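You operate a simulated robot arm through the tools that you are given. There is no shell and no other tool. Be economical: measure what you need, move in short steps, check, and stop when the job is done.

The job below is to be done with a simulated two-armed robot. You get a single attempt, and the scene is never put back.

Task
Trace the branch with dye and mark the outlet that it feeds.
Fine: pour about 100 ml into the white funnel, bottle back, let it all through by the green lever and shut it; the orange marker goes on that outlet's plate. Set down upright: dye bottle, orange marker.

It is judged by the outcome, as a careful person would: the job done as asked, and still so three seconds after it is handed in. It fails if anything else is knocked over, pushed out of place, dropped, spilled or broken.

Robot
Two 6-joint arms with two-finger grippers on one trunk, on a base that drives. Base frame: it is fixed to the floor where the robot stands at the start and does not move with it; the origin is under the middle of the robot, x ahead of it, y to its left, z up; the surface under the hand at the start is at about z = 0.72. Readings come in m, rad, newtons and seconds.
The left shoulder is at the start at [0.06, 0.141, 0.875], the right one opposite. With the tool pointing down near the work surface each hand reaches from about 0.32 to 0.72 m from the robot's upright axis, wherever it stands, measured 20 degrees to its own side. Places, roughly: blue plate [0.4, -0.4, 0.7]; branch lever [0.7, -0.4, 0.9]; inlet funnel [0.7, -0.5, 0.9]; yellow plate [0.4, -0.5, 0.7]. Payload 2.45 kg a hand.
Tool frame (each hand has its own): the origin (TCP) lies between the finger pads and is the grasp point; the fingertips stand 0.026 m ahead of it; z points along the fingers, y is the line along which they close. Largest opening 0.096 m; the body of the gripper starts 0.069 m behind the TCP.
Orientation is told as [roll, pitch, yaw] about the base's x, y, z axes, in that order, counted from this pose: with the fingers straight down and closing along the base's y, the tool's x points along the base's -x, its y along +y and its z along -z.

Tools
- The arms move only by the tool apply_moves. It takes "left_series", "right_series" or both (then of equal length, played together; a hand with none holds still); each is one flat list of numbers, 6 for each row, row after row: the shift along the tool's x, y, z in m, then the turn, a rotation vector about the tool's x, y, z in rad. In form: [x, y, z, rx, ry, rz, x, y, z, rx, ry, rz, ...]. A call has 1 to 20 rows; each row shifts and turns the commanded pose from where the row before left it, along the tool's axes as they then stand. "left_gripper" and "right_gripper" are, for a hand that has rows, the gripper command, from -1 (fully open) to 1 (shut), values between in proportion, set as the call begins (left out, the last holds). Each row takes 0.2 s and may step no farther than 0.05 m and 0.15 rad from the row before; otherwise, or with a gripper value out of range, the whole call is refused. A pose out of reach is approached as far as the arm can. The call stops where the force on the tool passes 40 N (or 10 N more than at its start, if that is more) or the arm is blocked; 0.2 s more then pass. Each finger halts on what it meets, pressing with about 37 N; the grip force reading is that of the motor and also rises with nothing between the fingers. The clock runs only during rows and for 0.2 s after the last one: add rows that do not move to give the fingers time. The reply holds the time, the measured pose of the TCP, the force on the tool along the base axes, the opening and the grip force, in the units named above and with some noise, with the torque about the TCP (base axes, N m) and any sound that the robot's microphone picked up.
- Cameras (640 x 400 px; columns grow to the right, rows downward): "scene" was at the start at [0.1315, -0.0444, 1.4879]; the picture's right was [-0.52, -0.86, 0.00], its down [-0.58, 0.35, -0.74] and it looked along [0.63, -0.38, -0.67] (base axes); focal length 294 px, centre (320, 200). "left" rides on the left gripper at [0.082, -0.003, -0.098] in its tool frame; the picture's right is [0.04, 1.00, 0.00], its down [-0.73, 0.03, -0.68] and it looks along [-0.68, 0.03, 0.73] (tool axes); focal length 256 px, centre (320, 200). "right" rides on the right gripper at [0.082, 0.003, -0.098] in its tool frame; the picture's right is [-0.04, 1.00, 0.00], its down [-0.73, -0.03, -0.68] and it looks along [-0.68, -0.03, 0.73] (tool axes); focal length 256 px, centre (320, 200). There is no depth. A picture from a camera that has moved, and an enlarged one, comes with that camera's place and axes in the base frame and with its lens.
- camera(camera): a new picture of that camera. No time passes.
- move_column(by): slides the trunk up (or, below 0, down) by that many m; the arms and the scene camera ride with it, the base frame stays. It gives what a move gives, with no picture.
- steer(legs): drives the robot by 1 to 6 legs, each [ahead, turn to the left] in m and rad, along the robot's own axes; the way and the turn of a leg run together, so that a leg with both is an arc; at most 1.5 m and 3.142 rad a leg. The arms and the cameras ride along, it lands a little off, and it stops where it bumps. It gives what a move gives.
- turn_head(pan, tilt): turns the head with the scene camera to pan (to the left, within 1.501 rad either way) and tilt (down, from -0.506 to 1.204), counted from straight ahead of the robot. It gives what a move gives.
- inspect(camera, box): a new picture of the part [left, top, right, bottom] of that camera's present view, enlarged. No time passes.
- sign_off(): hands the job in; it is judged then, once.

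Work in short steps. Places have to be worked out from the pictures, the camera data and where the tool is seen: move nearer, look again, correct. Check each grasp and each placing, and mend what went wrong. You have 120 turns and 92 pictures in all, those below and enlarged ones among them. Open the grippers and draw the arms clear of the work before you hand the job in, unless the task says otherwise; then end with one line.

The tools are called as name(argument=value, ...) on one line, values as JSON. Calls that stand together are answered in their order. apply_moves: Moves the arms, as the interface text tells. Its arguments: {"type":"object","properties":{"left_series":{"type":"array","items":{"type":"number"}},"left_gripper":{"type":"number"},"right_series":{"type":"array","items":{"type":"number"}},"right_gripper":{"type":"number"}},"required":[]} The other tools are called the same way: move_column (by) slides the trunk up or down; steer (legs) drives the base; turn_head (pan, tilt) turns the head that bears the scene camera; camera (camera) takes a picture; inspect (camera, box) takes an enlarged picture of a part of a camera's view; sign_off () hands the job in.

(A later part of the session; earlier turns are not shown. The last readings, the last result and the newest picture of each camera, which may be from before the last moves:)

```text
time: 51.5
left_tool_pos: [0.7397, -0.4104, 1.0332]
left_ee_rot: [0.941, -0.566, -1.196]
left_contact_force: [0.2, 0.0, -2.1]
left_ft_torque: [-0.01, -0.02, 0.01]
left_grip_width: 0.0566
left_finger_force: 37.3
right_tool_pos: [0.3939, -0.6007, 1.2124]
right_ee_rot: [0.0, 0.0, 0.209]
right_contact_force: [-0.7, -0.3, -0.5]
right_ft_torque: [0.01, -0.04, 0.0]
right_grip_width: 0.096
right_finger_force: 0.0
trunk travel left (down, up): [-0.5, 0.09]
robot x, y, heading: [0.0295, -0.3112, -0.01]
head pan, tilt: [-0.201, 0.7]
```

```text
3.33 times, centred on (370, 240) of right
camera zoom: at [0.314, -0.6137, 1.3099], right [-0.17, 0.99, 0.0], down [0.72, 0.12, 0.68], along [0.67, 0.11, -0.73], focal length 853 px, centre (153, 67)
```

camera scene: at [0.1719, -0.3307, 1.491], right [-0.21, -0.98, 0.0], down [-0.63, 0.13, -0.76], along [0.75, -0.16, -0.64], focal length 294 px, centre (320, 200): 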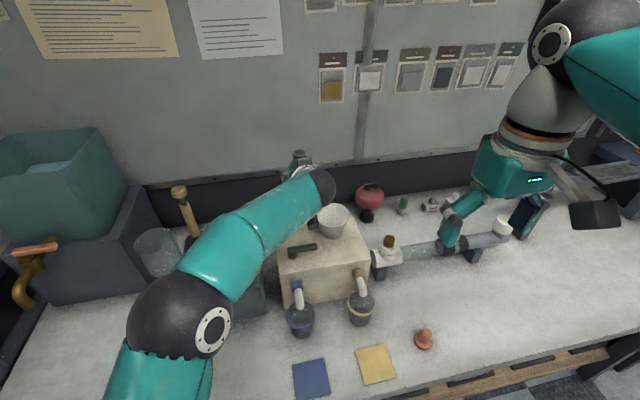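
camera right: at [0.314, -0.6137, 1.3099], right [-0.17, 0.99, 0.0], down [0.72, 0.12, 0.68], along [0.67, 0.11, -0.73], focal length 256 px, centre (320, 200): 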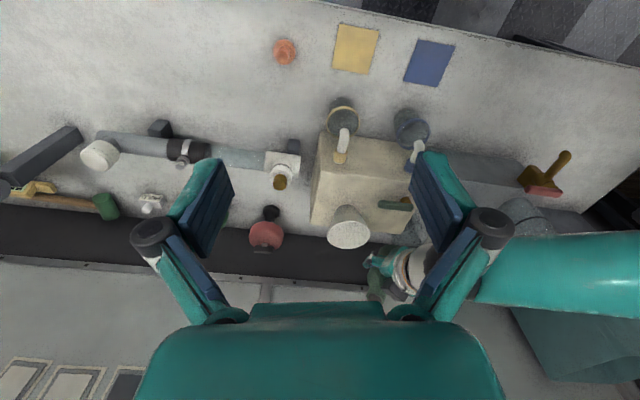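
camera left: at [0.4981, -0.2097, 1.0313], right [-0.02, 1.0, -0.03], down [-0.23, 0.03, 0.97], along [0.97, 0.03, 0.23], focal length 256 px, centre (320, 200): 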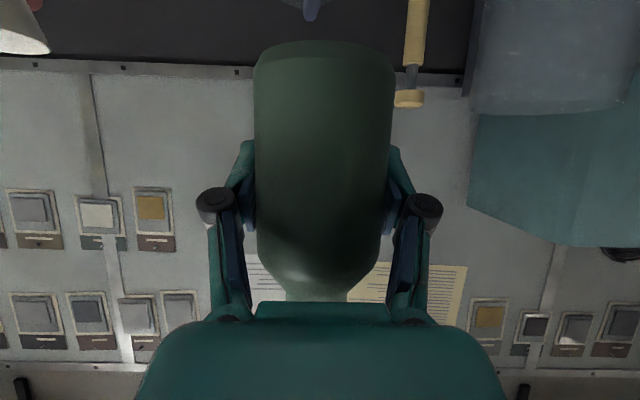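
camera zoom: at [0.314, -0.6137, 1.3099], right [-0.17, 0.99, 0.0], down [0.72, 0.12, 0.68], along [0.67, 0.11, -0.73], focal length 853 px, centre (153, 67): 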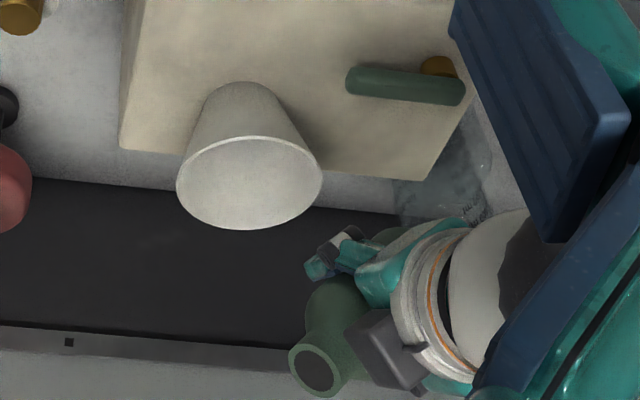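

Still no dye in the funnel. Rolling another 0.2 rad with a short wait.

apply_moves(left_series=[0, 0, 0, 0, 0, 0.1, 0, 0, 0, 0, 0, 0.1, 0, 0, 0, 0, 0, 0, 0, 0, 0, 0, 0, 0])

inspect(camera="right", box=[290, 180, 450, 300])

```text
time: 52.5
left_tool_pos: [0.7401, -0.4107, 1.0344]
left_ee_rot: [1.002, -0.402, -1.324]
left_contact_force: [-0.5, -0.2, -1.7]
left_ft_torque: [0.03, -0.03, 0.0]
left_grip_width: 0.0568
left_finger_force: 37.3
right_tool_pos: [0.3931, -0.5993, 1.2129]
right_ee_rot: [0.0, 0.0, 0.21]
right_contact_force: [0.3, 0.0, -0.1]
right_ft_torque: [0.01, -0.01, 0.01]
right_grip_width: 0.0958
right_finger_force: 0.0
trunk travel left (down, up): [-0.5, 0.09]
robot x, y, heading: [0.0272, -0.3094, -0.005]
head pan, tilt: [-0.201, 0.7]
```

```text
3.33 times, centred on (370, 240) of right
camera zoom: at [0.314, -0.6137, 1.3099], right [-0.17, 0.99, 0.0], down [0.72, 0.12, 0.68], along [0.67, 0.11, -0.73], focal length 853 px, centre (153, 67)
```

zoom: 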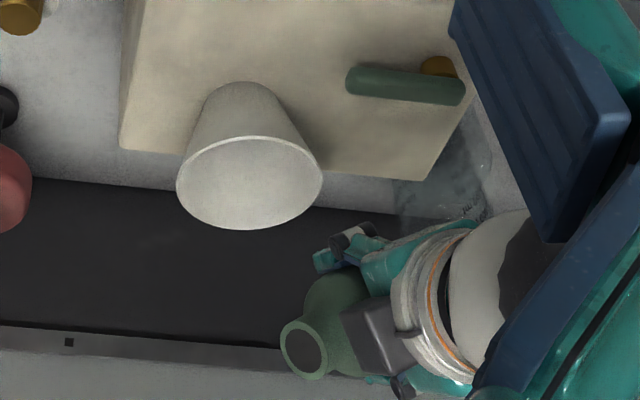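

Tilt is about 54° and still dry. I'll nudge the TCP by (+0.012,+0.012) to keep the stream central and roll 0.15 more.

apply_moves(left_series=[0.008, 0.0108, 0.0104, 0, 0, 0, 0, 0, 0, 0, 0, 0.08, 0, 0, 0, 0, 0, 0.07, 0, 0, 0, 0, 0, 0, 0, 0, 0, 0, 0, 0])

inspect(camera="right", box=[290, 180, 450, 300])

```text
time: 53.8
left_tool_pos: [0.7506, -0.3978, 1.0343]
left_ee_rot: [1.029, -0.275, -1.407]
left_contact_force: [1.2, 0.5, -1.5]
left_ft_torque: [-0.02, -0.02, 0.0]
left_grip_width: 0.0566
left_finger_force: 36.9
right_tool_pos: [0.3939, -0.6, 1.2112]
right_ee_rot: [0.0, 0.0, 0.208]
right_contact_force: [-0.5, -0.7, 0.4]
right_ft_torque: [-0.01, -0.02, 0.04]
right_grip_width: 0.0959
right_finger_force: 0.0
trunk travel left (down, up): [-0.5, 0.09]
robot x, y, heading: [0.031, -0.3151, -0.01]
head pan, tilt: [-0.201, 0.7]
```

```text
3.33 times, centred on (370, 240) of right
camera zoom: at [0.3141, -0.6137, 1.3099], right [-0.17, 0.99, 0.0], down [0.72, 0.12, 0.68], along [0.67, 0.11, -0.73], focal length 853 px, centre (153, 67)
```

zoom: 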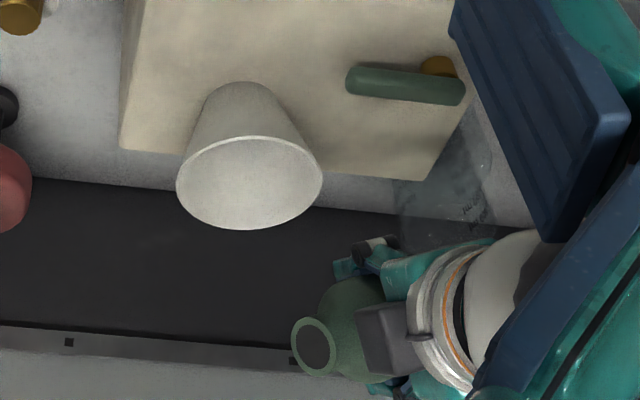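

No dye is visible yet, but this view can't see the funnel's bottom. I'll raise the right hand and move it forward for a steeper look.

apply_moves(right_series=[-0.0293, -0.0063, -0.025, 0, 0, 0, -0.0293, -0.0063, -0.025, 0, 0, 0, -0.0293, -0.0063, -0.025, 0, 0, 0, -0.0293, -0.0063, -0.025, 0, 0, 0, 0, 0, 0, 0, 0, 0])

camera(camera="right")

```text
time: 55.0
left_tool_pos: [0.7512, -0.3994, 1.0345]
left_ee_rot: [1.031, -0.274, -1.406]
left_contact_force: [-1.2, -0.4, -2.5]
left_ft_torque: [-0.05, -0.03, 0.0]
left_grip_width: 0.0566
left_finger_force: 36.9
right_tool_pos: [0.4816, -0.5946, 1.2465]
right_ee_rot: [0.0, -0.004, 0.208]
right_contact_force: [0.0, -0.3, 0.0]
right_ft_torque: [0.02, -0.05, -0.02]
right_grip_width: 0.0959
right_finger_force: 0.1
right hand out of reach, approached as far as the arm can: row 2, 3, 4
trunk travel left (down, up): [-0.5, 0.09]
robot x, y, heading: [0.0331, -0.3169, -0.009]
head pan, tilt: [-0.201, 0.7]
```

```text
58 pictures are left
camera right: at [0.4006, -0.6076, 1.3436], right [-0.17, 0.99, 0.0], down [0.72, 0.12, 0.68], along [0.67, 0.11, -0.73], focal length 256 px, centre (320, 200)
```

right: 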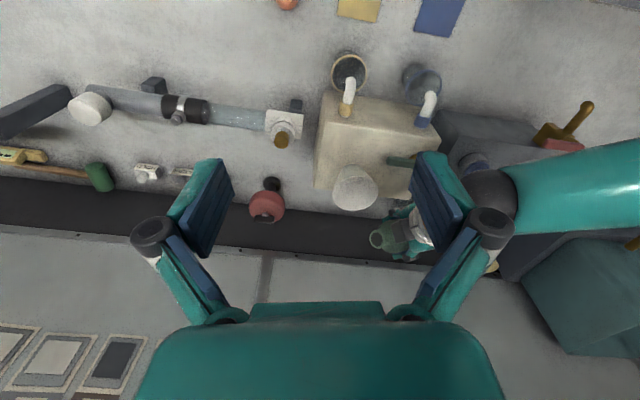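

This view is steeper. Roll another 0.15 rad (tilt ≈67°) and check.

apply_moves(left_series=[0, 0, 0, 0, 0, 0.08, 0, 0, 0, 0, 0, 0.07, 0, 0, 0, 0, 0, 0, 0, 0, 0, 0, 0, 0])

inspect(camera="right", box=[300, 150, 428, 250])

```text
time: 56.0
left_tool_pos: [0.7517, -0.3999, 1.0323]
left_ee_rot: [1.044, -0.146, -1.484]
left_contact_force: [0.3, -0.4, -2.1]
left_ft_torque: [0.0, -0.01, 0.03]
left_grip_width: 0.0564
left_finger_force: 36.8
right_tool_pos: [0.4817, -0.5945, 1.2458]
right_ee_rot: [0.0, -0.003, 0.21]
right_contact_force: [-0.6, -0.1, 0.8]
right_ft_torque: [0.0, 0.0, 0.0]
right_grip_width: 0.096
right_finger_force: 0.1
trunk travel left (down, up): [-0.5, 0.09]
robot x, y, heading: [0.0267, -0.3125, -0.005]
head pan, tilt: [-0.201, 0.7]
```

```text
4.00 times, centred on (364, 200) of right
camera zoom: at [0.4011, -0.6075, 1.3435], right [-0.17, 0.99, 0.0], down [0.72, 0.12, 0.68], along [0.67, 0.11, -0.73], focal length 1024 px, centre (144, 200)
```

zoom: 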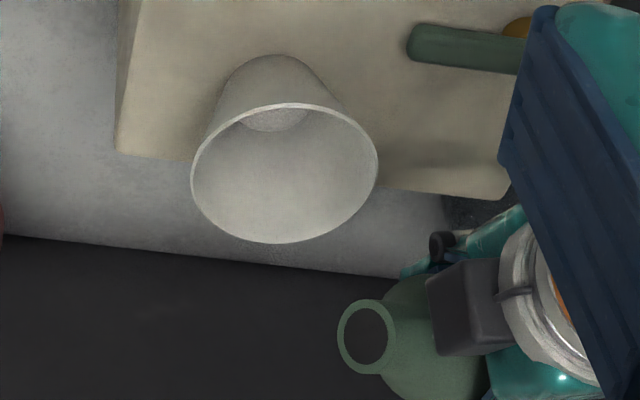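

It's still empty, with the funnel floor visible. Roll 0.15 more.

apply_moves(left_series=[0, 0, 0, 0, 0, 0.08, 0, 0, 0, 0, 0, 0.07, 0, 0, 0, 0, 0, 0, 0, 0, 0, 0, 0, 0])

inspect(camera="right", box=[300, 150, 428, 250])

```text
time: 57.0
left_tool_pos: [0.7515, -0.3982, 1.0334]
left_ee_rot: [1.053, -0.014, -1.56]
left_contact_force: [0.9, -0.1, -2.1]
left_ft_torque: [-0.02, -0.05, 0.0]
left_grip_width: 0.0567
left_finger_force: 37.2
right_tool_pos: [0.4816, -0.5935, 1.2445]
right_ee_rot: [0.001, -0.001, 0.21]
right_contact_force: [0.0, 0.2, 0.2]
right_ft_torque: [-0.02, 0.02, 0.0]
right_grip_width: 0.0961
right_finger_force: 0.1
trunk travel left (down, up): [-0.5, 0.09]
robot x, y, heading: [0.0265, -0.3092, -0.007]
head pan, tilt: [-0.201, 0.7]
```

```text
4.00 times, centred on (364, 200) of right
camera zoom: at [0.4011, -0.6075, 1.3435], right [-0.17, 0.99, 0.0], down [0.72, 0.12, 0.68], along [0.67, 0.11, -0.73], focal length 1024 px, centre (144, 200)
```

zoom: 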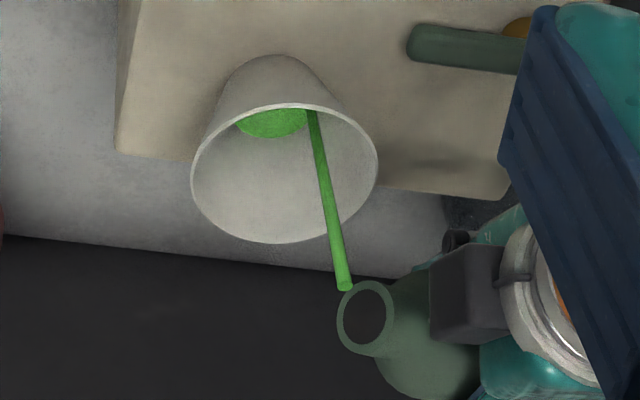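

Green dye is pouring into the funnel. I'll hold briefly and watch the level.

apply_moves(left_series=[0, 0, 0, 0, 0, 0, 0, 0, 0, 0, 0, 0])

inspect(camera="right", box=[300, 150, 428, 250])

```text
time: 57.5
left_tool_pos: [0.7508, -0.3989, 1.0339]
left_ee_rot: [1.052, -0.016, -1.558]
left_contact_force: [-0.5, 0.5, -1.9]
left_ft_torque: [0.01, -0.05, 0.02]
left_grip_width: 0.0563
left_finger_force: 37.1
right_tool_pos: [0.4805, -0.593, 1.2463]
right_ee_rot: [0.0, -0.002, 0.209]
right_contact_force: [0.2, 0.3, 0.2]
right_ft_torque: [-0.03, -0.01, 0.0]
right_grip_width: 0.0959
right_finger_force: 0.0
trunk travel left (down, up): [-0.5, 0.09]
robot x, y, heading: [0.0267, -0.3159, -0.004]
head pan, tilt: [-0.201, 0.7]
```

```text
4.00 times, centred on (364, 200) of right
camera zoom: at [0.4011, -0.6075, 1.3435], right [-0.17, 0.99, 0.0], down [0.72, 0.12, 0.68], along [0.67, 0.11, -0.73], focal length 1024 px, centre (144, 200)
```

zoom: 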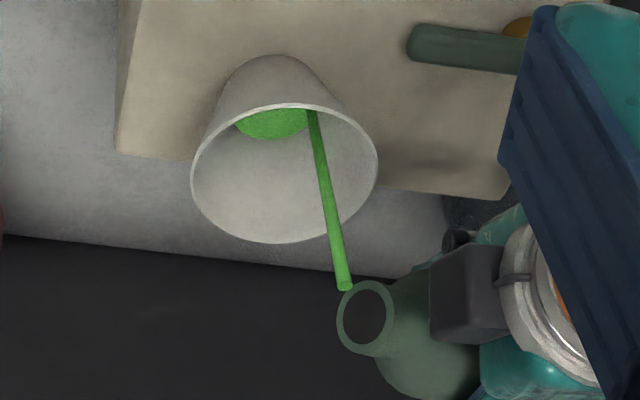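

The level is only about 15 ml. By my geometry 100 ml puts the far pool edge near row 188 in this zoom (it is at 140 now). Tilt 0.1 rad more.

apply_moves(left_series=[0, 0, 0, 0, 0, 0.1, 0, 0, 0, 0, 0, 0, 0, 0, 0, 0, 0, 0])

inspect(camera="right", box=[300, 150, 428, 250])

```text
time: 58.4
left_tool_pos: [0.7517, -0.3985, 1.0344]
left_ee_rot: [1.051, 0.071, -1.61]
left_contact_force: [0.3, 0.7, -2.1]
left_ft_torque: [-0.02, -0.02, -0.02]
left_grip_width: 0.0566
left_finger_force: 36.8
right_tool_pos: [0.4799, -0.5931, 1.2454]
right_ee_rot: [0.0, -0.002, 0.208]
right_contact_force: [1.1, 0.4, -0.5]
right_ft_torque: [0.02, 0.0, 0.0]
right_grip_width: 0.0959
right_finger_force: 0.1
trunk travel left (down, up): [-0.5, 0.09]
robot x, y, heading: [0.0289, -0.3123, -0.004]
head pan, tilt: [-0.201, 0.7]
```

```text
4.00 times, centred on (364, 200) of right
camera zoom: at [0.4011, -0.6075, 1.3435], right [-0.17, 0.99, 0.0], down [0.72, 0.12, 0.68], along [0.67, 0.11, -0.73], focal length 1024 px, centre (144, 200)
```

zoom: 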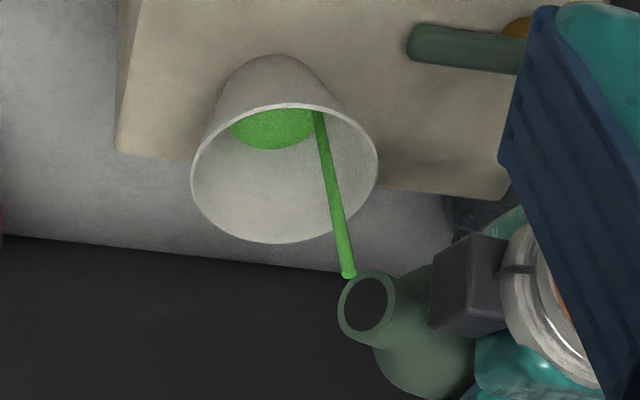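

Row is now 149 (about 30 ml). Tilt 0.1 more and hold.

apply_moves(left_series=[0, 0, 0, 0, 0, 0.1, 0, 0, 0, 0, 0, 0, 0, 0, 0, 0, 0, 0, 0, 0, 0, 0, 0, 0])

inspect(camera="right", box=[300, 150, 428, 250])

```text
time: 59.4
left_tool_pos: [0.7503, -0.3986, 1.0348]
left_ee_rot: [1.045, 0.158, -1.657]
left_contact_force: [0.9, -0.2, -0.8]
left_ft_torque: [0.0, -0.02, 0.0]
left_grip_width: 0.0565
left_finger_force: 36.2
right_tool_pos: [0.4807, -0.5931, 1.2459]
right_ee_rot: [0.0, -0.001, 0.209]
right_contact_force: [0.2, 0.1, 0.1]
right_ft_torque: [0.0, 0.01, -0.02]
right_grip_width: 0.096
right_finger_force: 0.0
trunk travel left (down, up): [-0.5, 0.09]
robot x, y, heading: [0.0323, -0.3149, -0.007]
head pan, tilt: [-0.201, 0.7]
```

```text
4.00 times, centred on (364, 200) of right
camera zoom: at [0.401, -0.6075, 1.3435], right [-0.17, 0.99, 0.0], down [0.72, 0.12, 0.68], along [0.67, 0.11, -0.73], focal length 1024 px, centre (144, 200)
```

zoom: 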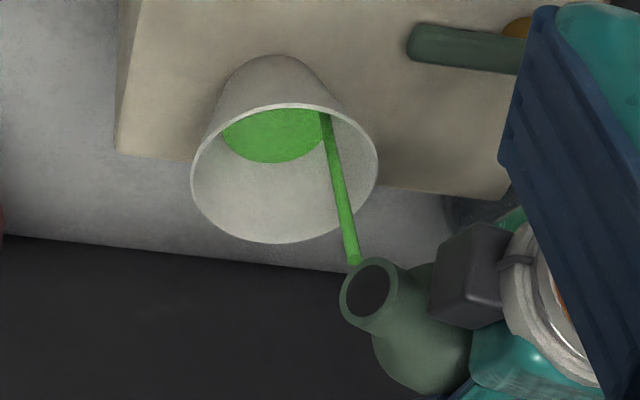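

Row 162, about 48 ml. Hold this angle for roughly 1.2 s.

apply_moves(left_series=[0, 0, 0, 0, 0, 0, 0, 0, 0, 0, 0, 0, 0, 0, 0, 0, 0, 0, 0, 0, 0, 0, 0, 0, 0, 0, 0, 0, 0, 0])

inspect(camera="right", box=[300, 150, 428, 250])

```text
time: 60.5
left_tool_pos: [0.7508, -0.3975, 1.0346]
left_ee_rot: [1.045, 0.159, -1.658]
left_contact_force: [0.3, 0.4, -0.3]
left_ft_torque: [0.0, 0.01, 0.01]
left_grip_width: 0.0567
left_finger_force: 37.0
right_tool_pos: [0.4807, -0.5929, 1.246]
right_ee_rot: [0.0, -0.001, 0.209]
right_contact_force: [0.5, 0.0, -0.6]
right_ft_torque: [-0.02, -0.02, 0.03]
right_grip_width: 0.0962
right_finger_force: 0.1
trunk travel left (down, up): [-0.5, 0.09]
robot x, y, heading: [0.0305, -0.3138, -0.004]
head pan, tilt: [-0.201, 0.7]
```

```text
4.00 times, centred on (364, 200) of right
camera zoom: at [0.401, -0.6075, 1.3435], right [-0.17, 0.99, 0.0], down [0.72, 0.12, 0.68], along [0.67, 0.11, -0.73], focal length 1024 px, centre (144, 200)
```

zoom: 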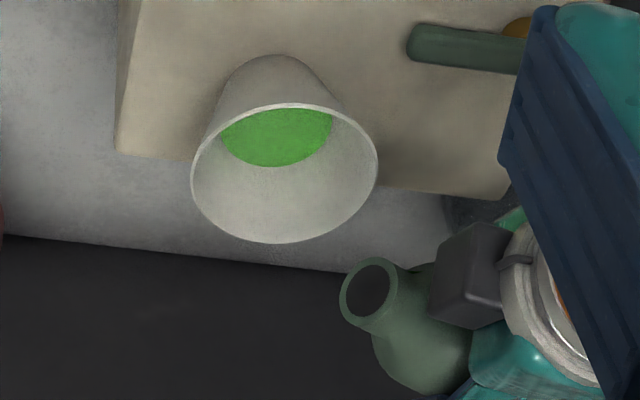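

The flow has stopped at row 166. I'll take a few load readings before adding more.

apply_moves(left_series=[0, 0, 0, 0, 0, 0])

apply_moves(left_series=[0, 0, 0, 0, 0, 0])

apply_moves(left_series=[0, 0, 0, 0, 0, 0])

apply_moves(left_series=[0, 0, 0, 0, 0, 0])

```text
time: 61.0
left_tool_pos: [0.7505, -0.3996, 1.0334]
left_ee_rot: [1.046, 0.157, -1.659]
left_contact_force: [-0.1, 0.3, -1.1]
left_ft_torque: [0.04, -0.01, 0.0]
left_grip_width: 0.057
left_finger_force: 36.7
right_tool_pos: [0.4809, -0.5936, 1.246]
right_ee_rot: [-0.001, -0.003, 0.21]
right_contact_force: [0.0, 0.2, -0.1]
right_ft_torque: [0.01, -0.03, 0.05]
right_grip_width: 0.0963
right_finger_force: 0.2
trunk travel left (down, up): [-0.5, 0.09]
robot x, y, heading: [0.0295, -0.3116, -0.006]
head pan, tilt: [-0.201, 0.7]
```

```text
time: 61.4
left_tool_pos: [0.7507, -0.3988, 1.0346]
left_ee_rot: [1.046, 0.159, -1.658]
left_contact_force: [-0.3, 0.0, -1.2]
left_ft_torque: [0.01, -0.02, 0.0]
left_grip_width: 0.0566
left_finger_force: 37.4
right_tool_pos: [0.4822, -0.5942, 1.2457]
right_ee_rot: [0.0, -0.001, 0.211]
right_contact_force: [-0.5, 0.7, -0.5]
right_ft_torque: [0.0, 0.03, 0.02]
right_grip_width: 0.096
right_finger_force: 0.0
trunk travel left (down, up): [-0.5, 0.09]
robot x, y, heading: [0.0283, -0.3162, -0.005]
head pan, tilt: [-0.201, 0.7]
```

```text
time: 61.8
left_tool_pos: [0.7504, -0.399, 1.035]
left_ee_rot: [1.047, 0.158, -1.659]
left_contact_force: [-0.2, 0.0, -1.4]
left_ft_torque: [-0.02, -0.02, 0.0]
left_grip_width: 0.0568
left_finger_force: 37.6
right_tool_pos: [0.481, -0.5936, 1.246]
right_ee_rot: [0.0, -0.001, 0.209]
right_contact_force: [1.0, -0.7, 0.2]
right_ft_torque: [0.0, -0.02, -0.03]
right_grip_width: 0.0963
right_finger_force: 0.1
trunk travel left (down, up): [-0.5, 0.09]
robot x, y, heading: [0.0297, -0.3156, -0.007]
head pan, tilt: [-0.201, 0.7]
```

```text
time: 62.1
left_tool_pos: [0.7502, -0.3985, 1.034]
left_ee_rot: [1.045, 0.158, -1.658]
left_contact_force: [0.2, -0.2, -1.0]
left_ft_torque: [-0.01, -0.05, 0.0]
left_grip_width: 0.0564
left_finger_force: 36.9
right_tool_pos: [0.4803, -0.594, 1.2456]
right_ee_rot: [0.0, -0.001, 0.208]
right_contact_force: [0.6, -0.4, -1.0]
right_ft_torque: [0.0, -0.01, 0.02]
right_grip_width: 0.0959
right_finger_force: 0.2
trunk travel left (down, up): [-0.5, 0.09]
robot x, y, heading: [0.0309, -0.3144, -0.011]
head pan, tilt: [-0.201, 0.7]
```

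The load dropped from about 2.1 N to 1.0 N (≈110 ml), but the level geometry suggests only 50–75 ml. I'll take more readings to average out the noise.

apply_moves(left_series=[0, 0, 0, 0, 0, 0])

apply_moves(left_series=[0, 0, 0, 0, 0, 0])

apply_moves(left_series=[0, 0, 0, 0, 0, 0])

apply_moves(left_series=[0, 0, 0, 0, 0, 0])

apply_moves(left_series=[0, 0, 0, 0, 0, 0])

apply_moves(left_series=[0, 0, 0, 0, 0, 0])

inspect(camera="right", box=[340, 155, 404, 205])

```text
time: 62.5
left_tool_pos: [0.7508, -0.3977, 1.0344]
left_ee_rot: [1.045, 0.159, -1.657]
left_contact_force: [-0.4, -0.3, -0.9]
left_ft_torque: [0.03, 0.01, 0.01]
left_grip_width: 0.0567
left_finger_force: 37.3
right_tool_pos: [0.4806, -0.5939, 1.2454]
right_ee_rot: [0.002, -0.003, 0.21]
right_contact_force: [0.9, 0.2, -0.4]
right_ft_torque: [0.0, 0.02, 0.03]
right_grip_width: 0.0957
right_finger_force: 0.0
trunk travel left (down, up): [-0.5, 0.09]
robot x, y, heading: [0.0256, -0.3121, -0.007]
head pan, tilt: [-0.201, 0.7]
```

```text
time: 63.0
left_tool_pos: [0.7507, -0.3985, 1.0346]
left_ee_rot: [1.045, 0.159, -1.659]
left_contact_force: [0.2, -0.2, -1.5]
left_ft_torque: [-0.01, -0.01, 0.02]
left_grip_width: 0.0566
left_finger_force: 37.0
right_tool_pos: [0.4807, -0.5936, 1.2461]
right_ee_rot: [0.001, -0.003, 0.21]
right_contact_force: [0.0, 0.6, -1.0]
right_ft_torque: [-0.01, 0.01, -0.01]
right_grip_width: 0.0962
right_finger_force: 0.0
trunk travel left (down, up): [-0.5, 0.09]
robot x, y, heading: [0.0284, -0.3121, -0.011]
head pan, tilt: [-0.201, 0.7]
```

```text
time: 63.4
left_tool_pos: [0.7502, -0.3989, 1.0341]
left_ee_rot: [1.045, 0.159, -1.657]
left_contact_force: [-0.6, -0.2, -2.1]
left_ft_torque: [-0.01, -0.01, 0.02]
left_grip_width: 0.0563
left_finger_force: 37.3
right_tool_pos: [0.4801, -0.5935, 1.2475]
right_ee_rot: [0.0, -0.003, 0.21]
right_contact_force: [0.5, 0.3, -0.5]
right_ft_torque: [-0.02, -0.03, -0.01]
right_grip_width: 0.0959
right_finger_force: 0.1
trunk travel left (down, up): [-0.5, 0.09]
robot x, y, heading: [0.0321, -0.3135, -0.012]
head pan, tilt: [-0.201, 0.7]
```

```text
time: 63.8
left_tool_pos: [0.7505, -0.3984, 1.0348]
left_ee_rot: [1.045, 0.158, -1.658]
left_contact_force: [0.2, -0.4, -1.1]
left_ft_torque: [-0.02, 0.01, -0.02]
left_grip_width: 0.0566
left_finger_force: 37.1
right_tool_pos: [0.4814, -0.5934, 1.2467]
right_ee_rot: [0.0, -0.002, 0.209]
right_contact_force: [0.1, -0.1, 0.4]
right_ft_torque: [0.02, -0.01, 0.02]
right_grip_width: 0.0958
right_finger_force: 0.0
trunk travel left (down, up): [-0.5, 0.09]
robot x, y, heading: [0.0289, -0.3156, -0.006]
head pan, tilt: [-0.201, 0.7]
```

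```text
time: 64.2
left_tool_pos: [0.75, -0.3975, 1.0341]
left_ee_rot: [1.045, 0.159, -1.657]
left_contact_force: [0.5, 0.7, -0.6]
left_ft_torque: [-0.03, -0.02, -0.02]
left_grip_width: 0.0567
left_finger_force: 37.2
right_tool_pos: [0.4804, -0.5933, 1.2458]
right_ee_rot: [0.0, -0.002, 0.209]
right_contact_force: [0.0, -0.5, 0.1]
right_ft_torque: [-0.03, -0.01, 0.03]
right_grip_width: 0.0962
right_finger_force: 0.0
trunk travel left (down, up): [-0.5, 0.09]
robot x, y, heading: [0.0265, -0.3124, -0.003]
head pan, tilt: [-0.201, 0.7]
```

```text
time: 64.5
left_tool_pos: [0.7508, -0.3981, 1.0351]
left_ee_rot: [1.045, 0.159, -1.658]
left_contact_force: [0.0, -0.9, -1.3]
left_ft_torque: [-0.03, -0.02, 0.01]
left_grip_width: 0.0567
left_finger_force: 36.8
right_tool_pos: [0.4807, -0.5946, 1.2459]
right_ee_rot: [-0.001, -0.002, 0.21]
right_contact_force: [0.1, -0.3, 0.3]
right_ft_torque: [0.01, 0.0, 0.01]
right_grip_width: 0.0961
right_finger_force: 0.1
trunk travel left (down, up): [-0.5, 0.09]
robot x, y, heading: [0.0299, -0.317, -0.005]
head pan, tilt: [-0.201, 0.7]
```

```text
8.00 times, centred on (372, 180) of right
camera zoom: at [0.401, -0.6075, 1.3435], right [-0.17, 0.99, 0.0], down [0.72, 0.12, 0.68], along [0.67, 0.11, -0.73], focal length 2048 px, centre (-96, 360)
```

zoom: 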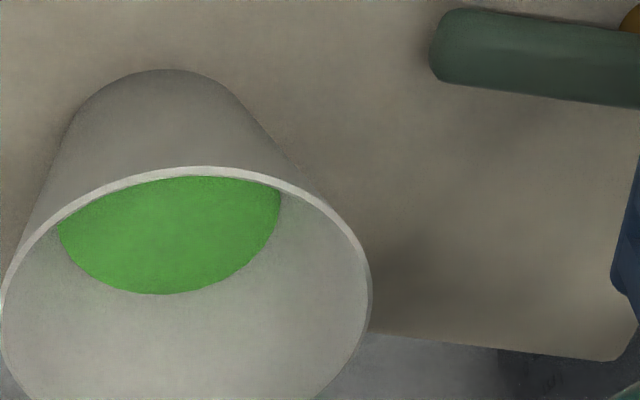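

Averages: about 2.05 N before and 1.11 N after, so roughly 95 ml has gone out; the geometry is lower. I'll add a small trim of +0.03 rad, then let it drain.

apply_moves(left_series=[0, 0, 0, 0, 0, 0.03, 0, 0, 0, 0, 0, 0, 0, 0, 0, 0, 0, 0, 0, 0, 0, 0, 0, 0, 0, 0, 0, 0, 0, 0, 0, 0, 0, 0, 0, 0])

inspect(camera="right", box=[300, 150, 428, 250])

```text
time: 66.0
left_tool_pos: [0.7512, -0.3993, 1.034]
left_ee_rot: [1.04, 0.183, -1.672]
left_contact_force: [0.0, 0.3, -0.8]
left_ft_torque: [0.02, -0.01, -0.04]
left_grip_width: 0.0569
left_finger_force: 36.8
right_tool_pos: [0.4816, -0.5943, 1.2468]
right_ee_rot: [0.0, -0.001, 0.211]
right_contact_force: [0.3, -0.2, -0.4]
right_ft_torque: [0.01, -0.01, -0.01]
right_grip_width: 0.0959
right_finger_force: 0.1
trunk travel left (down, up): [-0.5, 0.09]
robot x, y, heading: [0.03, -0.3162, -0.008]
head pan, tilt: [-0.201, 0.7]
```

```text
4.00 times, centred on (364, 200) of right
camera zoom: at [0.401, -0.6075, 1.3435], right [-0.17, 0.99, 0.0], down [0.72, 0.12, 0.68], along [0.67, 0.11, -0.73], focal length 1024 px, centre (144, 200)
```

zoom: 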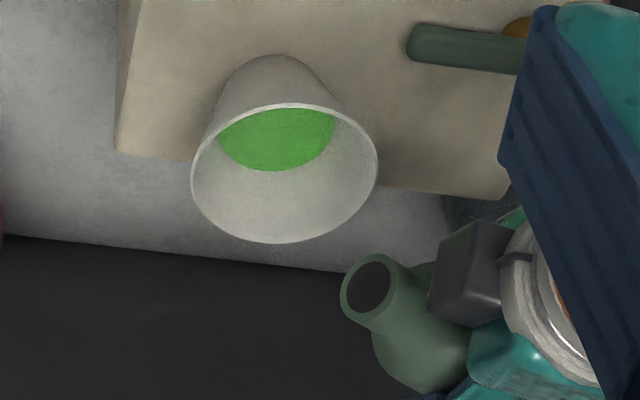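

Level is now row 171. Another batch of load readings to decide whether that's enough.

apply_moves(left_series=[0, 0, 0, 0, 0, 0])

apply_moves(left_series=[0, 0, 0, 0, 0, 0])

apply_moves(left_series=[0, 0, 0, 0, 0, 0])

apply_moves(left_series=[0, 0, 0, 0, 0, 0])

apply_moves(left_series=[0, 0, 0, 0, 0, 0])

apply_moves(left_series=[0, 0, 0, 0, 0, 0])

apply_moves(left_series=[0, 0, 0, 0, 0, 0])

apply_moves(left_series=[0, 0, 0, 0, 0, 0])

```text
time: 66.3
left_tool_pos: [0.7505, -0.3978, 1.0343]
left_ee_rot: [1.041, 0.184, -1.672]
left_contact_force: [-0.9, 1.5, -0.9]
left_ft_torque: [0.01, 0.0, 0.01]
left_grip_width: 0.0565
left_finger_force: 36.5
right_tool_pos: [0.4822, -0.594, 1.2466]
right_ee_rot: [-0.001, -0.003, 0.21]
right_contact_force: [0.4, -0.1, -0.6]
right_ft_torque: [0.03, -0.01, 0.0]
right_grip_width: 0.0964
right_finger_force: 0.0
trunk travel left (down, up): [-0.5, 0.09]
robot x, y, heading: [0.0254, -0.3132, -0.006]
head pan, tilt: [-0.201, 0.7]
```

```text
time: 66.8
left_tool_pos: [0.7517, -0.3985, 1.0346]
left_ee_rot: [1.042, 0.183, -1.674]
left_contact_force: [-0.5, 0.0, -0.6]
left_ft_torque: [-0.01, -0.01, 0.0]
left_grip_width: 0.0564
left_finger_force: 37.0
right_tool_pos: [0.4815, -0.5947, 1.2461]
right_ee_rot: [0.0, -0.003, 0.21]
right_contact_force: [0.4, 0.1, 0.1]
right_ft_torque: [-0.01, 0.01, -0.02]
right_grip_width: 0.096
right_finger_force: 0.0
trunk travel left (down, up): [-0.5, 0.09]
robot x, y, heading: [0.0332, -0.3128, -0.003]
head pan, tilt: [-0.201, 0.7]
```

```text
time: 67.2
left_tool_pos: [0.7503, -0.3983, 1.0345]
left_ee_rot: [1.042, 0.183, -1.675]
left_contact_force: [-0.1, -0.4, -2.1]
left_ft_torque: [-0.03, 0.02, 0.01]
left_grip_width: 0.0567
left_finger_force: 36.9
right_tool_pos: [0.4821, -0.5933, 1.2469]
right_ee_rot: [0.002, -0.003, 0.21]
right_contact_force: [0.0, -0.5, -0.7]
right_ft_torque: [-0.02, 0.01, 0.01]
right_grip_width: 0.0959
right_finger_force: 0.0
trunk travel left (down, up): [-0.5, 0.09]
robot x, y, heading: [0.0331, -0.313, -0.013]
head pan, tilt: [-0.201, 0.7]
```

```text
time: 67.5
left_tool_pos: [0.7515, -0.3983, 1.0349]
left_ee_rot: [1.043, 0.185, -1.672]
left_contact_force: [-0.7, -0.1, -1.5]
left_ft_torque: [-0.02, -0.01, 0.0]
left_grip_width: 0.0568
left_finger_force: 37.1
right_tool_pos: [0.4814, -0.5946, 1.2456]
right_ee_rot: [0.0, -0.003, 0.209]
right_contact_force: [-0.2, -0.4, 0.2]
right_ft_torque: [0.01, 0.0, 0.01]
right_grip_width: 0.0961
right_finger_force: 0.2
trunk travel left (down, up): [-0.5, 0.09]
robot x, y, heading: [0.0257, -0.3134, -0.008]
head pan, tilt: [-0.201, 0.7]
```

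```text
time: 68.0
left_tool_pos: [0.751, -0.3966, 1.0342]
left_ee_rot: [1.041, 0.183, -1.676]
left_contact_force: [0.1, 0.5, -1.3]
left_ft_torque: [-0.02, 0.01, 0.04]
left_grip_width: 0.0566
left_finger_force: 36.4
right_tool_pos: [0.4811, -0.5917, 1.2459]
right_ee_rot: [0.002, -0.001, 0.21]
right_contact_force: [0.3, -0.4, -0.6]
right_ft_torque: [0.0, -0.02, 0.01]
right_grip_width: 0.0959
right_finger_force: 0.0
trunk travel left (down, up): [-0.5, 0.09]
robot x, y, heading: [0.0295, -0.3137, -0.012]
head pan, tilt: [-0.201, 0.7]
```

```text
time: 68.3
left_tool_pos: [0.7514, -0.398, 1.0341]
left_ee_rot: [1.041, 0.184, -1.674]
left_contact_force: [0.5, -0.3, -0.8]
left_ft_torque: [-0.04, 0.0, 0.02]
left_grip_width: 0.0567
left_finger_force: 37.1
right_tool_pos: [0.4814, -0.5936, 1.2459]
right_ee_rot: [0.0, -0.002, 0.207]
right_contact_force: [-0.3, 0.6, -0.7]
right_ft_torque: [-0.02, 0.01, -0.02]
right_grip_width: 0.0958
right_finger_force: 0.0
trunk travel left (down, up): [-0.5, 0.09]
robot x, y, heading: [0.0262, -0.3135, -0.008]
head pan, tilt: [-0.201, 0.7]
```

```text
time: 68.8
left_tool_pos: [0.751, -0.3986, 1.0357]
left_ee_rot: [1.042, 0.183, -1.675]
left_contact_force: [-0.8, 0.6, -1.9]
left_ft_torque: [0.03, 0.02, 0.0]
left_grip_width: 0.0564
left_finger_force: 36.5
right_tool_pos: [0.4814, -0.5948, 1.2449]
right_ee_rot: [0.0, -0.003, 0.21]
right_contact_force: [0.5, 0.2, 0.5]
right_ft_torque: [0.01, 0.02, 0.03]
right_grip_width: 0.0962
right_finger_force: 0.0
trunk travel left (down, up): [-0.5, 0.09]
robot x, y, heading: [0.0308, -0.3112, -0.006]
head pan, tilt: [-0.201, 0.7]
```

```text
time: 69.2
left_tool_pos: [0.7506, -0.3988, 1.0341]
left_ee_rot: [1.041, 0.182, -1.674]
left_contact_force: [-0.4, 0.4, -1.4]
left_ft_torque: [0.02, 0.0, 0.0]
left_grip_width: 0.0568
left_finger_force: 37.1
right_tool_pos: [0.481, -0.5936, 1.2455]
right_ee_rot: [0.0, -0.003, 0.21]
right_contact_force: [0.2, 0.1, 0.3]
right_ft_torque: [-0.04, -0.01, 0.01]
right_grip_width: 0.0959
right_finger_force: 0.0
trunk travel left (down, up): [-0.5, 0.09]
robot x, y, heading: [0.0301, -0.3134, -0.008]
head pan, tilt: [-0.201, 0.7]
```

The load drop now averages about 0.9 N (~90 ml), while geometry says ~60. A further small trim of 0.06 rad centres the estimate near 100 ml.

apply_moves(left_series=[0, 0, 0, 0, 0, 0.03, 0, 0, 0, 0, 0, 0.03, 0, 0, 0, 0, 0, 0, 0, 0, 0, 0, 0, 0, 0, 0, 0, 0, 0, 0, 0, 0, 0, 0, 0, 0, 0, 0, 0, 0, 0, 0, 0, 0, 0, 0, 0, 0])

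inspect(camera="right", box=[300, 150, 428, 250])

```text
time: 71.0
left_tool_pos: [0.7505, -0.3993, 1.0353]
left_ee_rot: [1.035, 0.236, -1.706]
left_contact_force: [-0.2, -0.5, -0.2]
left_ft_torque: [0.0, -0.01, 0.03]
left_grip_width: 0.0567
left_finger_force: 37.4
right_tool_pos: [0.4806, -0.5942, 1.2456]
right_ee_rot: [0.001, -0.003, 0.21]
right_contact_force: [-0.4, -0.4, 0.6]
right_ft_torque: [-0.02, -0.02, 0.01]
right_grip_width: 0.0961
right_finger_force: 0.0
trunk travel left (down, up): [-0.5, 0.09]
robot x, y, heading: [0.0284, -0.3113, -0.007]
head pan, tilt: [-0.201, 0.7]
```

```text
4.00 times, centred on (364, 200) of right
camera zoom: at [0.401, -0.6075, 1.3435], right [-0.17, 0.99, 0.0], down [0.72, 0.12, 0.68], along [0.67, 0.11, -0.73], focal length 1024 px, centre (144, 200)
```

zoom: 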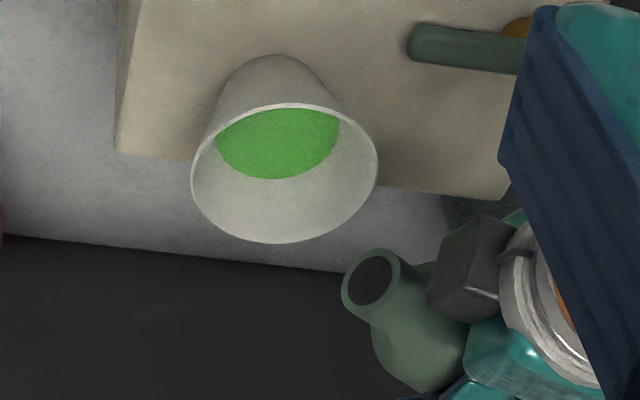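

Level row 179 gives 75 ml by geometry and ~105 ml by weight, so I'll stop here. Rolling the bottle back upright and lifting slightly.

apply_moves(left_series=[0, 0, 0, 0, 0, -0.15, 0, 0, 0, 0, 0, -0.15, 0, 0, 0, 0, 0, -0.15, 0, 0, 0, 0, 0, -0.15, 0, 0, 0, 0, 0, -0.15, 0, 0, 0, 0, 0, -0.15, 0, 0, 0, 0, 0, -0.15, 0, 0, 0, 0, 0, -0.15, 0, 0, 0, 0, 0, -0.15, 0, 0, 0, 0, 0, -0.15, 0, 0, 0, 0, 0, -0.15, 0, 0, 0, 0, 0, -0.15, 0, 0, 0, 0, 0, -0.04, -0.026, 0, -0.015, 0, 0, 0, 0, 0, 0, 0, 0, 0])

camera(camera="right")

```text
time: 74.2
left_tool_pos: [0.752, -0.3984, 1.0645]
left_ee_rot: [0.007, -1.051, -0.007]
left_contact_force: [1.0, 0.1, -0.6]
left_ft_torque: [-0.04, -0.02, 0.01]
left_grip_width: 0.0568
left_finger_force: 36.4
right_tool_pos: [0.4818, -0.5942, 1.2454]
right_ee_rot: [0.0, 0.0, 0.21]
right_contact_force: [0.7, -0.3, -0.7]
right_ft_torque: [0.0, -0.02, 0.04]
right_grip_width: 0.0962
right_finger_force: 0.1
trunk travel left (down, up): [-0.5, 0.09]
robot x, y, heading: [0.0291, -0.3134, -0.008]
head pan, tilt: [-0.201, 0.7]
```

```text
48 pictures are left
camera right: at [0.4016, -0.6075, 1.3433], right [-0.17, 0.99, 0.0], down [0.72, 0.12, 0.68], along [0.67, 0.11, -0.73], focal length 256 px, centre (320, 200)
```

right: 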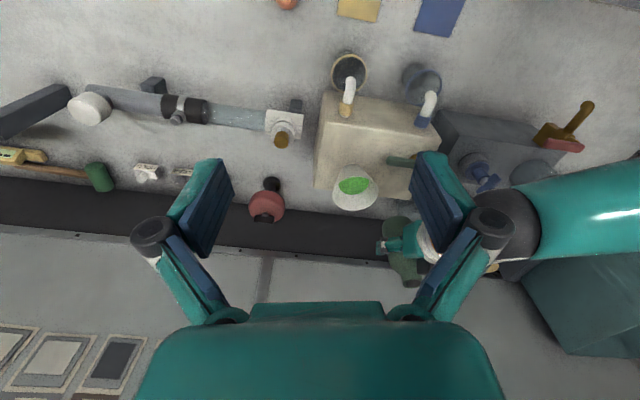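

Bottle upright, no spill visible. Carry it back and drive back 0.14 m.

apply_moves(left_series=[0.0086, 0.0239, -0.0137, 0, 0, 0, 0.0086, 0.0239, -0.0137, 0, 0, 0, 0.0086, 0.0239, -0.0137, 0, 0, 0, 0.0086, 0.0239, -0.0137, 0, 0, 0, 0.0086, 0.0239, -0.0137, 0, 0, 0, 0.0086, 0.0239, -0.0137, 0, 0, 0, 0.0086, 0.0239, -0.0137, 0, 0, 0, 0.0086, 0.0239, -0.0137, 0, 0, 0, 0, 0, 0, 0, 0, 0])

steer(legs=[[-0.14, 0]])

turn_head(pan=0.0, tilt=0.8)

```text
time: 76.2
left_tool_pos: [0.6217, -0.2063, 1.0588]
left_ee_rot: [0.007, -1.052, -0.004]
left_contact_force: [1.0, -0.1, -0.8]
left_ft_torque: [0.0, -0.03, 0.0]
left_grip_width: 0.0565
left_finger_force: 36.8
right_tool_pos: [0.4805, -0.594, 1.2467]
right_ee_rot: [0.0, -0.004, 0.209]
right_contact_force: [0.4, 0.5, -0.4]
right_ft_torque: [-0.01, -0.03, 0.0]
right_grip_width: 0.096
right_finger_force: 0.0
trunk travel left (down, up): [-0.5, 0.09]
robot x, y, heading: [0.03, -0.3157, -0.005]
head pan, tilt: [-0.201, 0.7]
```

```text
time: 77.5
left_tool_pos: [0.4806, -0.207, 1.059]
left_ee_rot: [0.007, -1.054, -0.009]
left_contact_force: [-0.6, -0.5, -0.1]
left_ft_torque: [-0.01, -0.02, 0.04]
left_grip_width: 0.0566
left_finger_force: 36.6
right_tool_pos: [0.3392, -0.5937, 1.2477]
right_ee_rot: [0.0, -0.004, 0.208]
right_contact_force: [-1.4, 0.4, 1.1]
right_ft_torque: [0.01, -0.08, -0.01]
right_grip_width: 0.0961
right_finger_force: 0.1
trunk travel left (down, up): [-0.5, 0.09]
robot x, y, heading: [-0.1119, -0.315, -0.01]
head pan, tilt: [-0.201, 0.7]
```

```text
time: 78.2
left_tool_pos: [0.4832, -0.2071, 1.0589]
left_ee_rot: [0.008, -1.053, -0.007]
left_contact_force: [-0.1, 0.3, -0.6]
left_ft_torque: [-0.01, 0.0, -0.03]
left_grip_width: 0.0566
left_finger_force: 36.7
right_tool_pos: [0.3409, -0.5932, 1.2459]
right_ee_rot: [0.0, -0.002, 0.208]
right_contact_force: [-0.4, 0.7, 0.2]
right_ft_torque: [-0.04, 0.02, 0.01]
right_grip_width: 0.0958
right_finger_force: 0.1
trunk travel left (down, up): [-0.5, 0.09]
robot x, y, heading: [-0.1086, -0.3136, -0.007]
head pan, tilt: [0.0, 0.799]
```

Lower the bottle to just above its original spot.

apply_moves(left_series=[0.0329, 0, 0.0198, 0, 0, 0, 0.0329, 0, 0.0198, 0, 0, 0, 0.0329, 0, 0.0198, 0, 0, 0, 0.0329, 0, 0.0198, 0, 0, 0, 0.0329, 0, 0.0198, 0, 0, 0, 0.0329, 0, 0.0198, 0, 0, 0, 0.0329, 0, 0.0198, 0, 0, 0, 0, 0, 0, 0, 0, 0])

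inspect(camera="scene", box=[200, 200, 360, 300])

```text
time: 80.0
left_tool_pos: [0.49, -0.2062, 0.7902]
left_ee_rot: [0.005, -1.054, -0.007]
left_contact_force: [-0.7, 0.3, 0.1]
left_ft_torque: [0.0, 0.01, 0.01]
left_grip_width: 0.0563
left_finger_force: 37.0
right_tool_pos: [0.3402, -0.5937, 1.2473]
right_ee_rot: [-0.001, -0.001, 0.209]
right_contact_force: [-1.2, 0.5, -0.6]
right_ft_torque: [0.01, -0.01, 0.0]
right_grip_width: 0.0961
right_finger_force: 0.1
trunk travel left (down, up): [-0.5, 0.09]
robot x, y, heading: [-0.1124, -0.3139, -0.015]
head pan, tilt: [0.0, 0.799]
```

```text
4.00 times, centred on (280, 250) of scene
camera zoom: at [0.0301, -0.3134, 1.4828], right [-0.01, -1.0, 0.0], down [-0.72, 0.01, -0.7], along [0.7, -0.01, -0.72], focal length 1174 px, centre (480, 0)
```

zoom: 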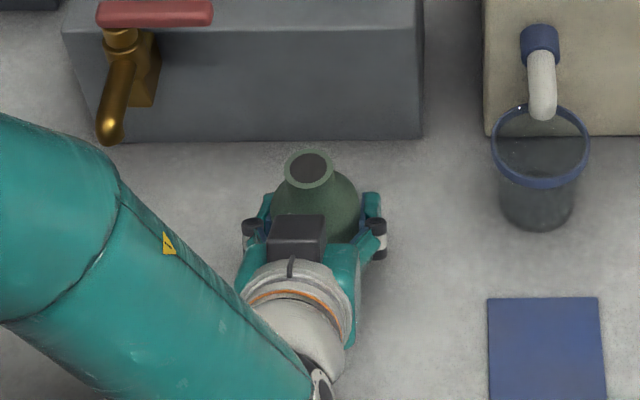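

The bottle is upright over its spot. I'll lower the last 16 mm gently.

apply_moves(left_series=[0.0052, 0, 0.003, 0, 0, 0, 0.0052, 0, 0.003, 0, 0, 0, 0.0035, 0, 0.002, 0, 0, 0, 0, 0, 0, 0, 0, 0])

```text
time: 81.0
left_tool_pos: [0.4905, -0.2069, 0.773]
left_ee_rot: [0.007, -1.052, -0.008]
left_contact_force: [0.5, 0.2, -1.1]
left_ft_torque: [0.02, -0.01, 0.01]
left_grip_width: 0.0567
left_finger_force: 36.9
right_tool_pos: [0.3408, -0.5939, 1.2476]
right_ee_rot: [-0.001, 0.001, 0.209]
right_contact_force: [-0.5, 0.3, 0.0]
right_ft_torque: [0.02, -0.01, -0.01]
right_grip_width: 0.0962
right_finger_force: 0.1
trunk travel left (down, up): [-0.5, 0.09]
robot x, y, heading: [-0.1106, -0.315, -0.008]
head pan, tilt: [0.0, 0.799]
```

It's at grasp height with no clear contact yet. One more 2 mm, then check.

apply_moves(left_series=[0.0017, 0, 0.001, 0, 0, 0, 0, 0, 0, 0, 0, 0, 0, 0, 0, 0, 0, 0])

```text
time: 81.8
left_tool_pos: [0.49, -0.2065, 0.7744]
left_ee_rot: [0.008, -1.057, -0.007]
left_contact_force: [-0.4, -0.9, 10.7]
left_ft_torque: [-0.21, 0.21, 0.0]
left_grip_width: 0.0566
left_finger_force: 37.4
right_tool_pos: [0.3391, -0.5937, 1.247]
right_ee_rot: [0.0, -0.005, 0.208]
right_contact_force: [-0.3, 0.0, -1.2]
right_ft_torque: [-0.02, -0.05, 0.0]
right_grip_width: 0.0959
right_finger_force: 0.0
trunk travel left (down, up): [-0.5, 0.09]
robot x, y, heading: [-0.1114, -0.3163, -0.012]
head pan, tilt: [0.0, 0.799]
```

Firm contact with the table. Open the gripper and withdraw along the tool axis.

apply_moves(left_series=[-0.0009, 0, -0.0005, 0, 0, 0, 0, 0, 0, 0, 0, 0, 0, 0, 0, 0, 0, 0, 0, 0, 0, 0, 0, 0], left_gripper=-1)

apply_moves(left_series=[0, 0, -0.02, 0, 0, 0, 0, 0, -0.03, 0, 0, 0, 0, 0, -0.03, 0, 0, 0, 0, 0, -0.03, 0, 0, 0, -0.04, 0, 0, 0, 0, 0, -0.04, 0, 0, 0, 0, 0, -0.04, 0, 0, 0, 0, 0])

camera(camera="scene")

```text
time: 82.8
left_tool_pos: [0.4899, -0.2064, 0.772]
left_ee_rot: [0.007, -1.052, -0.007]
left_contact_force: [0.2, -0.2, -0.1]
left_ft_torque: [-0.03, -0.01, 0.04]
left_grip_width: 0.096
left_finger_force: 0.0
right_tool_pos: [0.3409, -0.5942, 1.2465]
right_ee_rot: [0.001, -0.003, 0.208]
right_contact_force: [0.3, 0.8, 0.4]
right_ft_torque: [0.02, 0.02, -0.05]
right_grip_width: 0.0962
right_finger_force: 0.0
trunk travel left (down, up): [-0.5, 0.09]
robot x, y, heading: [-0.1091, -0.3117, -0.012]
head pan, tilt: [0.0, 0.799]
```

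```text
time: 84.4
left_tool_pos: [0.4521, -0.208, 0.9317]
left_ee_rot: [0.007, -1.053, -0.009]
left_contact_force: [0.1, -0.6, -0.1]
left_ft_torque: [0.0, -0.03, 0.02]
left_grip_width: 0.0963
left_finger_force: 0.0
right_tool_pos: [0.3408, -0.594, 1.2453]
right_ee_rot: [0.0, -0.003, 0.207]
right_contact_force: [0.6, -0.2, 0.0]
right_ft_torque: [0.0, -0.01, -0.01]
right_grip_width: 0.096
right_finger_force: 0.0
trunk travel left (down, up): [-0.5, 0.09]
robot x, y, heading: [-0.1122, -0.3157, -0.008]
head pan, tilt: [0.0, 0.799]
```

```text
46 pictures are left
camera scene: at [0.03, -0.3133, 1.4827], right [-0.01, -1.0, 0.0], down [-0.72, 0.01, -0.7], along [0.7, -0.01, -0.72], focal length 294 px, centre (320, 200)
```

scene: 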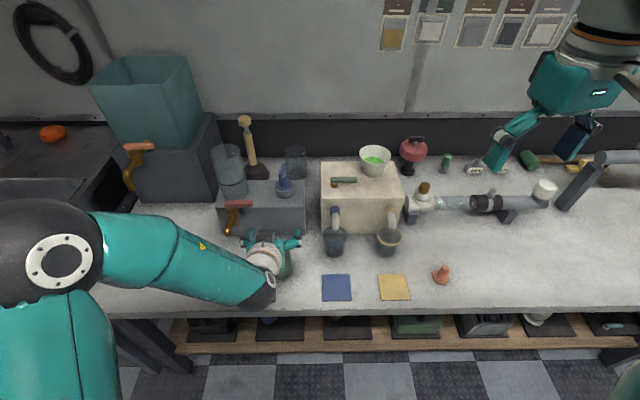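

The bottle is released. I'll raise the left arm clear, then drive forward for the lever with the right hand.

apply_moves(left_series=[-0.0346, 0, -0.02, 0, 0, 0, -0.0346, 0, -0.02, 0, 0, 0, -0.0346, 0.02, -0.02, 0, 0, 0, -0.0346, 0.03, -0.02, 0, 0, 0, -0.0346, 0.03, -0.02, 0, 0, 0, 0, 0.04, 0, 0, 0, 0, 0, 0.04, 0, 0, 0, 0])

inspect(camera="scene", box=[200, 130, 440, 310])

steer(legs=[[0.14, 0]])

```text
time: 86.0
left_tool_pos: [0.4513, -0.0445, 1.1338]
left_ee_rot: [0.007, -1.055, -0.008]
left_contact_force: [0.3, 0.5, -0.5]
left_ft_torque: [0.01, -0.04, -0.01]
left_grip_width: 0.0958
left_finger_force: 0.0
right_tool_pos: [0.3413, -0.5925, 1.2476]
right_ee_rot: [0.0, -0.004, 0.207]
right_contact_force: [-0.4, 0.0, 0.3]
right_ft_torque: [0.0, -0.02, 0.03]
right_grip_width: 0.096
right_finger_force: 0.1
trunk travel left (down, up): [-0.5, 0.09]
robot x, y, heading: [-0.1103, -0.3151, -0.015]
head pan, tilt: [0.0, 0.799]
```

```text
2.22 times, centred on (320, 220) of scene
camera zoom: at [0.0299, -0.3127, 1.4828], right [-0.01, -1.0, 0.0], down [-0.72, 0.01, -0.7], along [0.7, -0.01, -0.72], focal length 652 px, centre (320, 156)
```

zoom: 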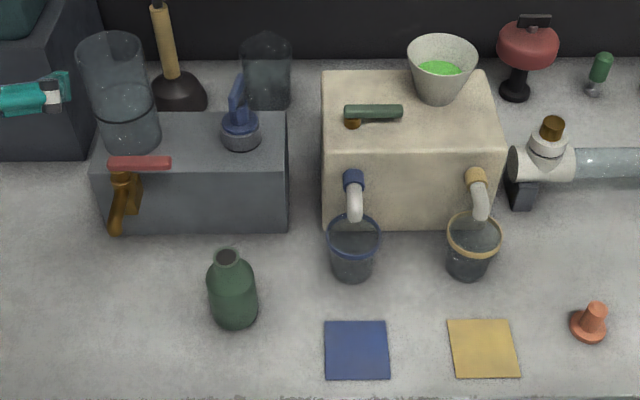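

```text
time: 87.4
left_tool_pos: [0.5979, -0.0499, 1.1333]
left_ee_rot: [0.007, -1.05, -0.01]
left_contact_force: [1.1, 0.5, -0.4]
left_ft_torque: [-0.02, -0.01, 0.0]
left_grip_width: 0.0957
left_finger_force: 0.0
right_tool_pos: [0.4841, -0.5977, 1.2464]
right_ee_rot: [0.0, 0.002, 0.205]
right_contact_force: [0.9, -0.2, -1.0]
right_ft_torque: [0.04, 0.07, 0.01]
right_grip_width: 0.0958
right_finger_force: 0.1
trunk travel left (down, up): [-0.5, 0.09]
robot x, y, heading: [0.03, -0.3115, -0.012]
head pan, tilt: [0.0, 0.799]
```

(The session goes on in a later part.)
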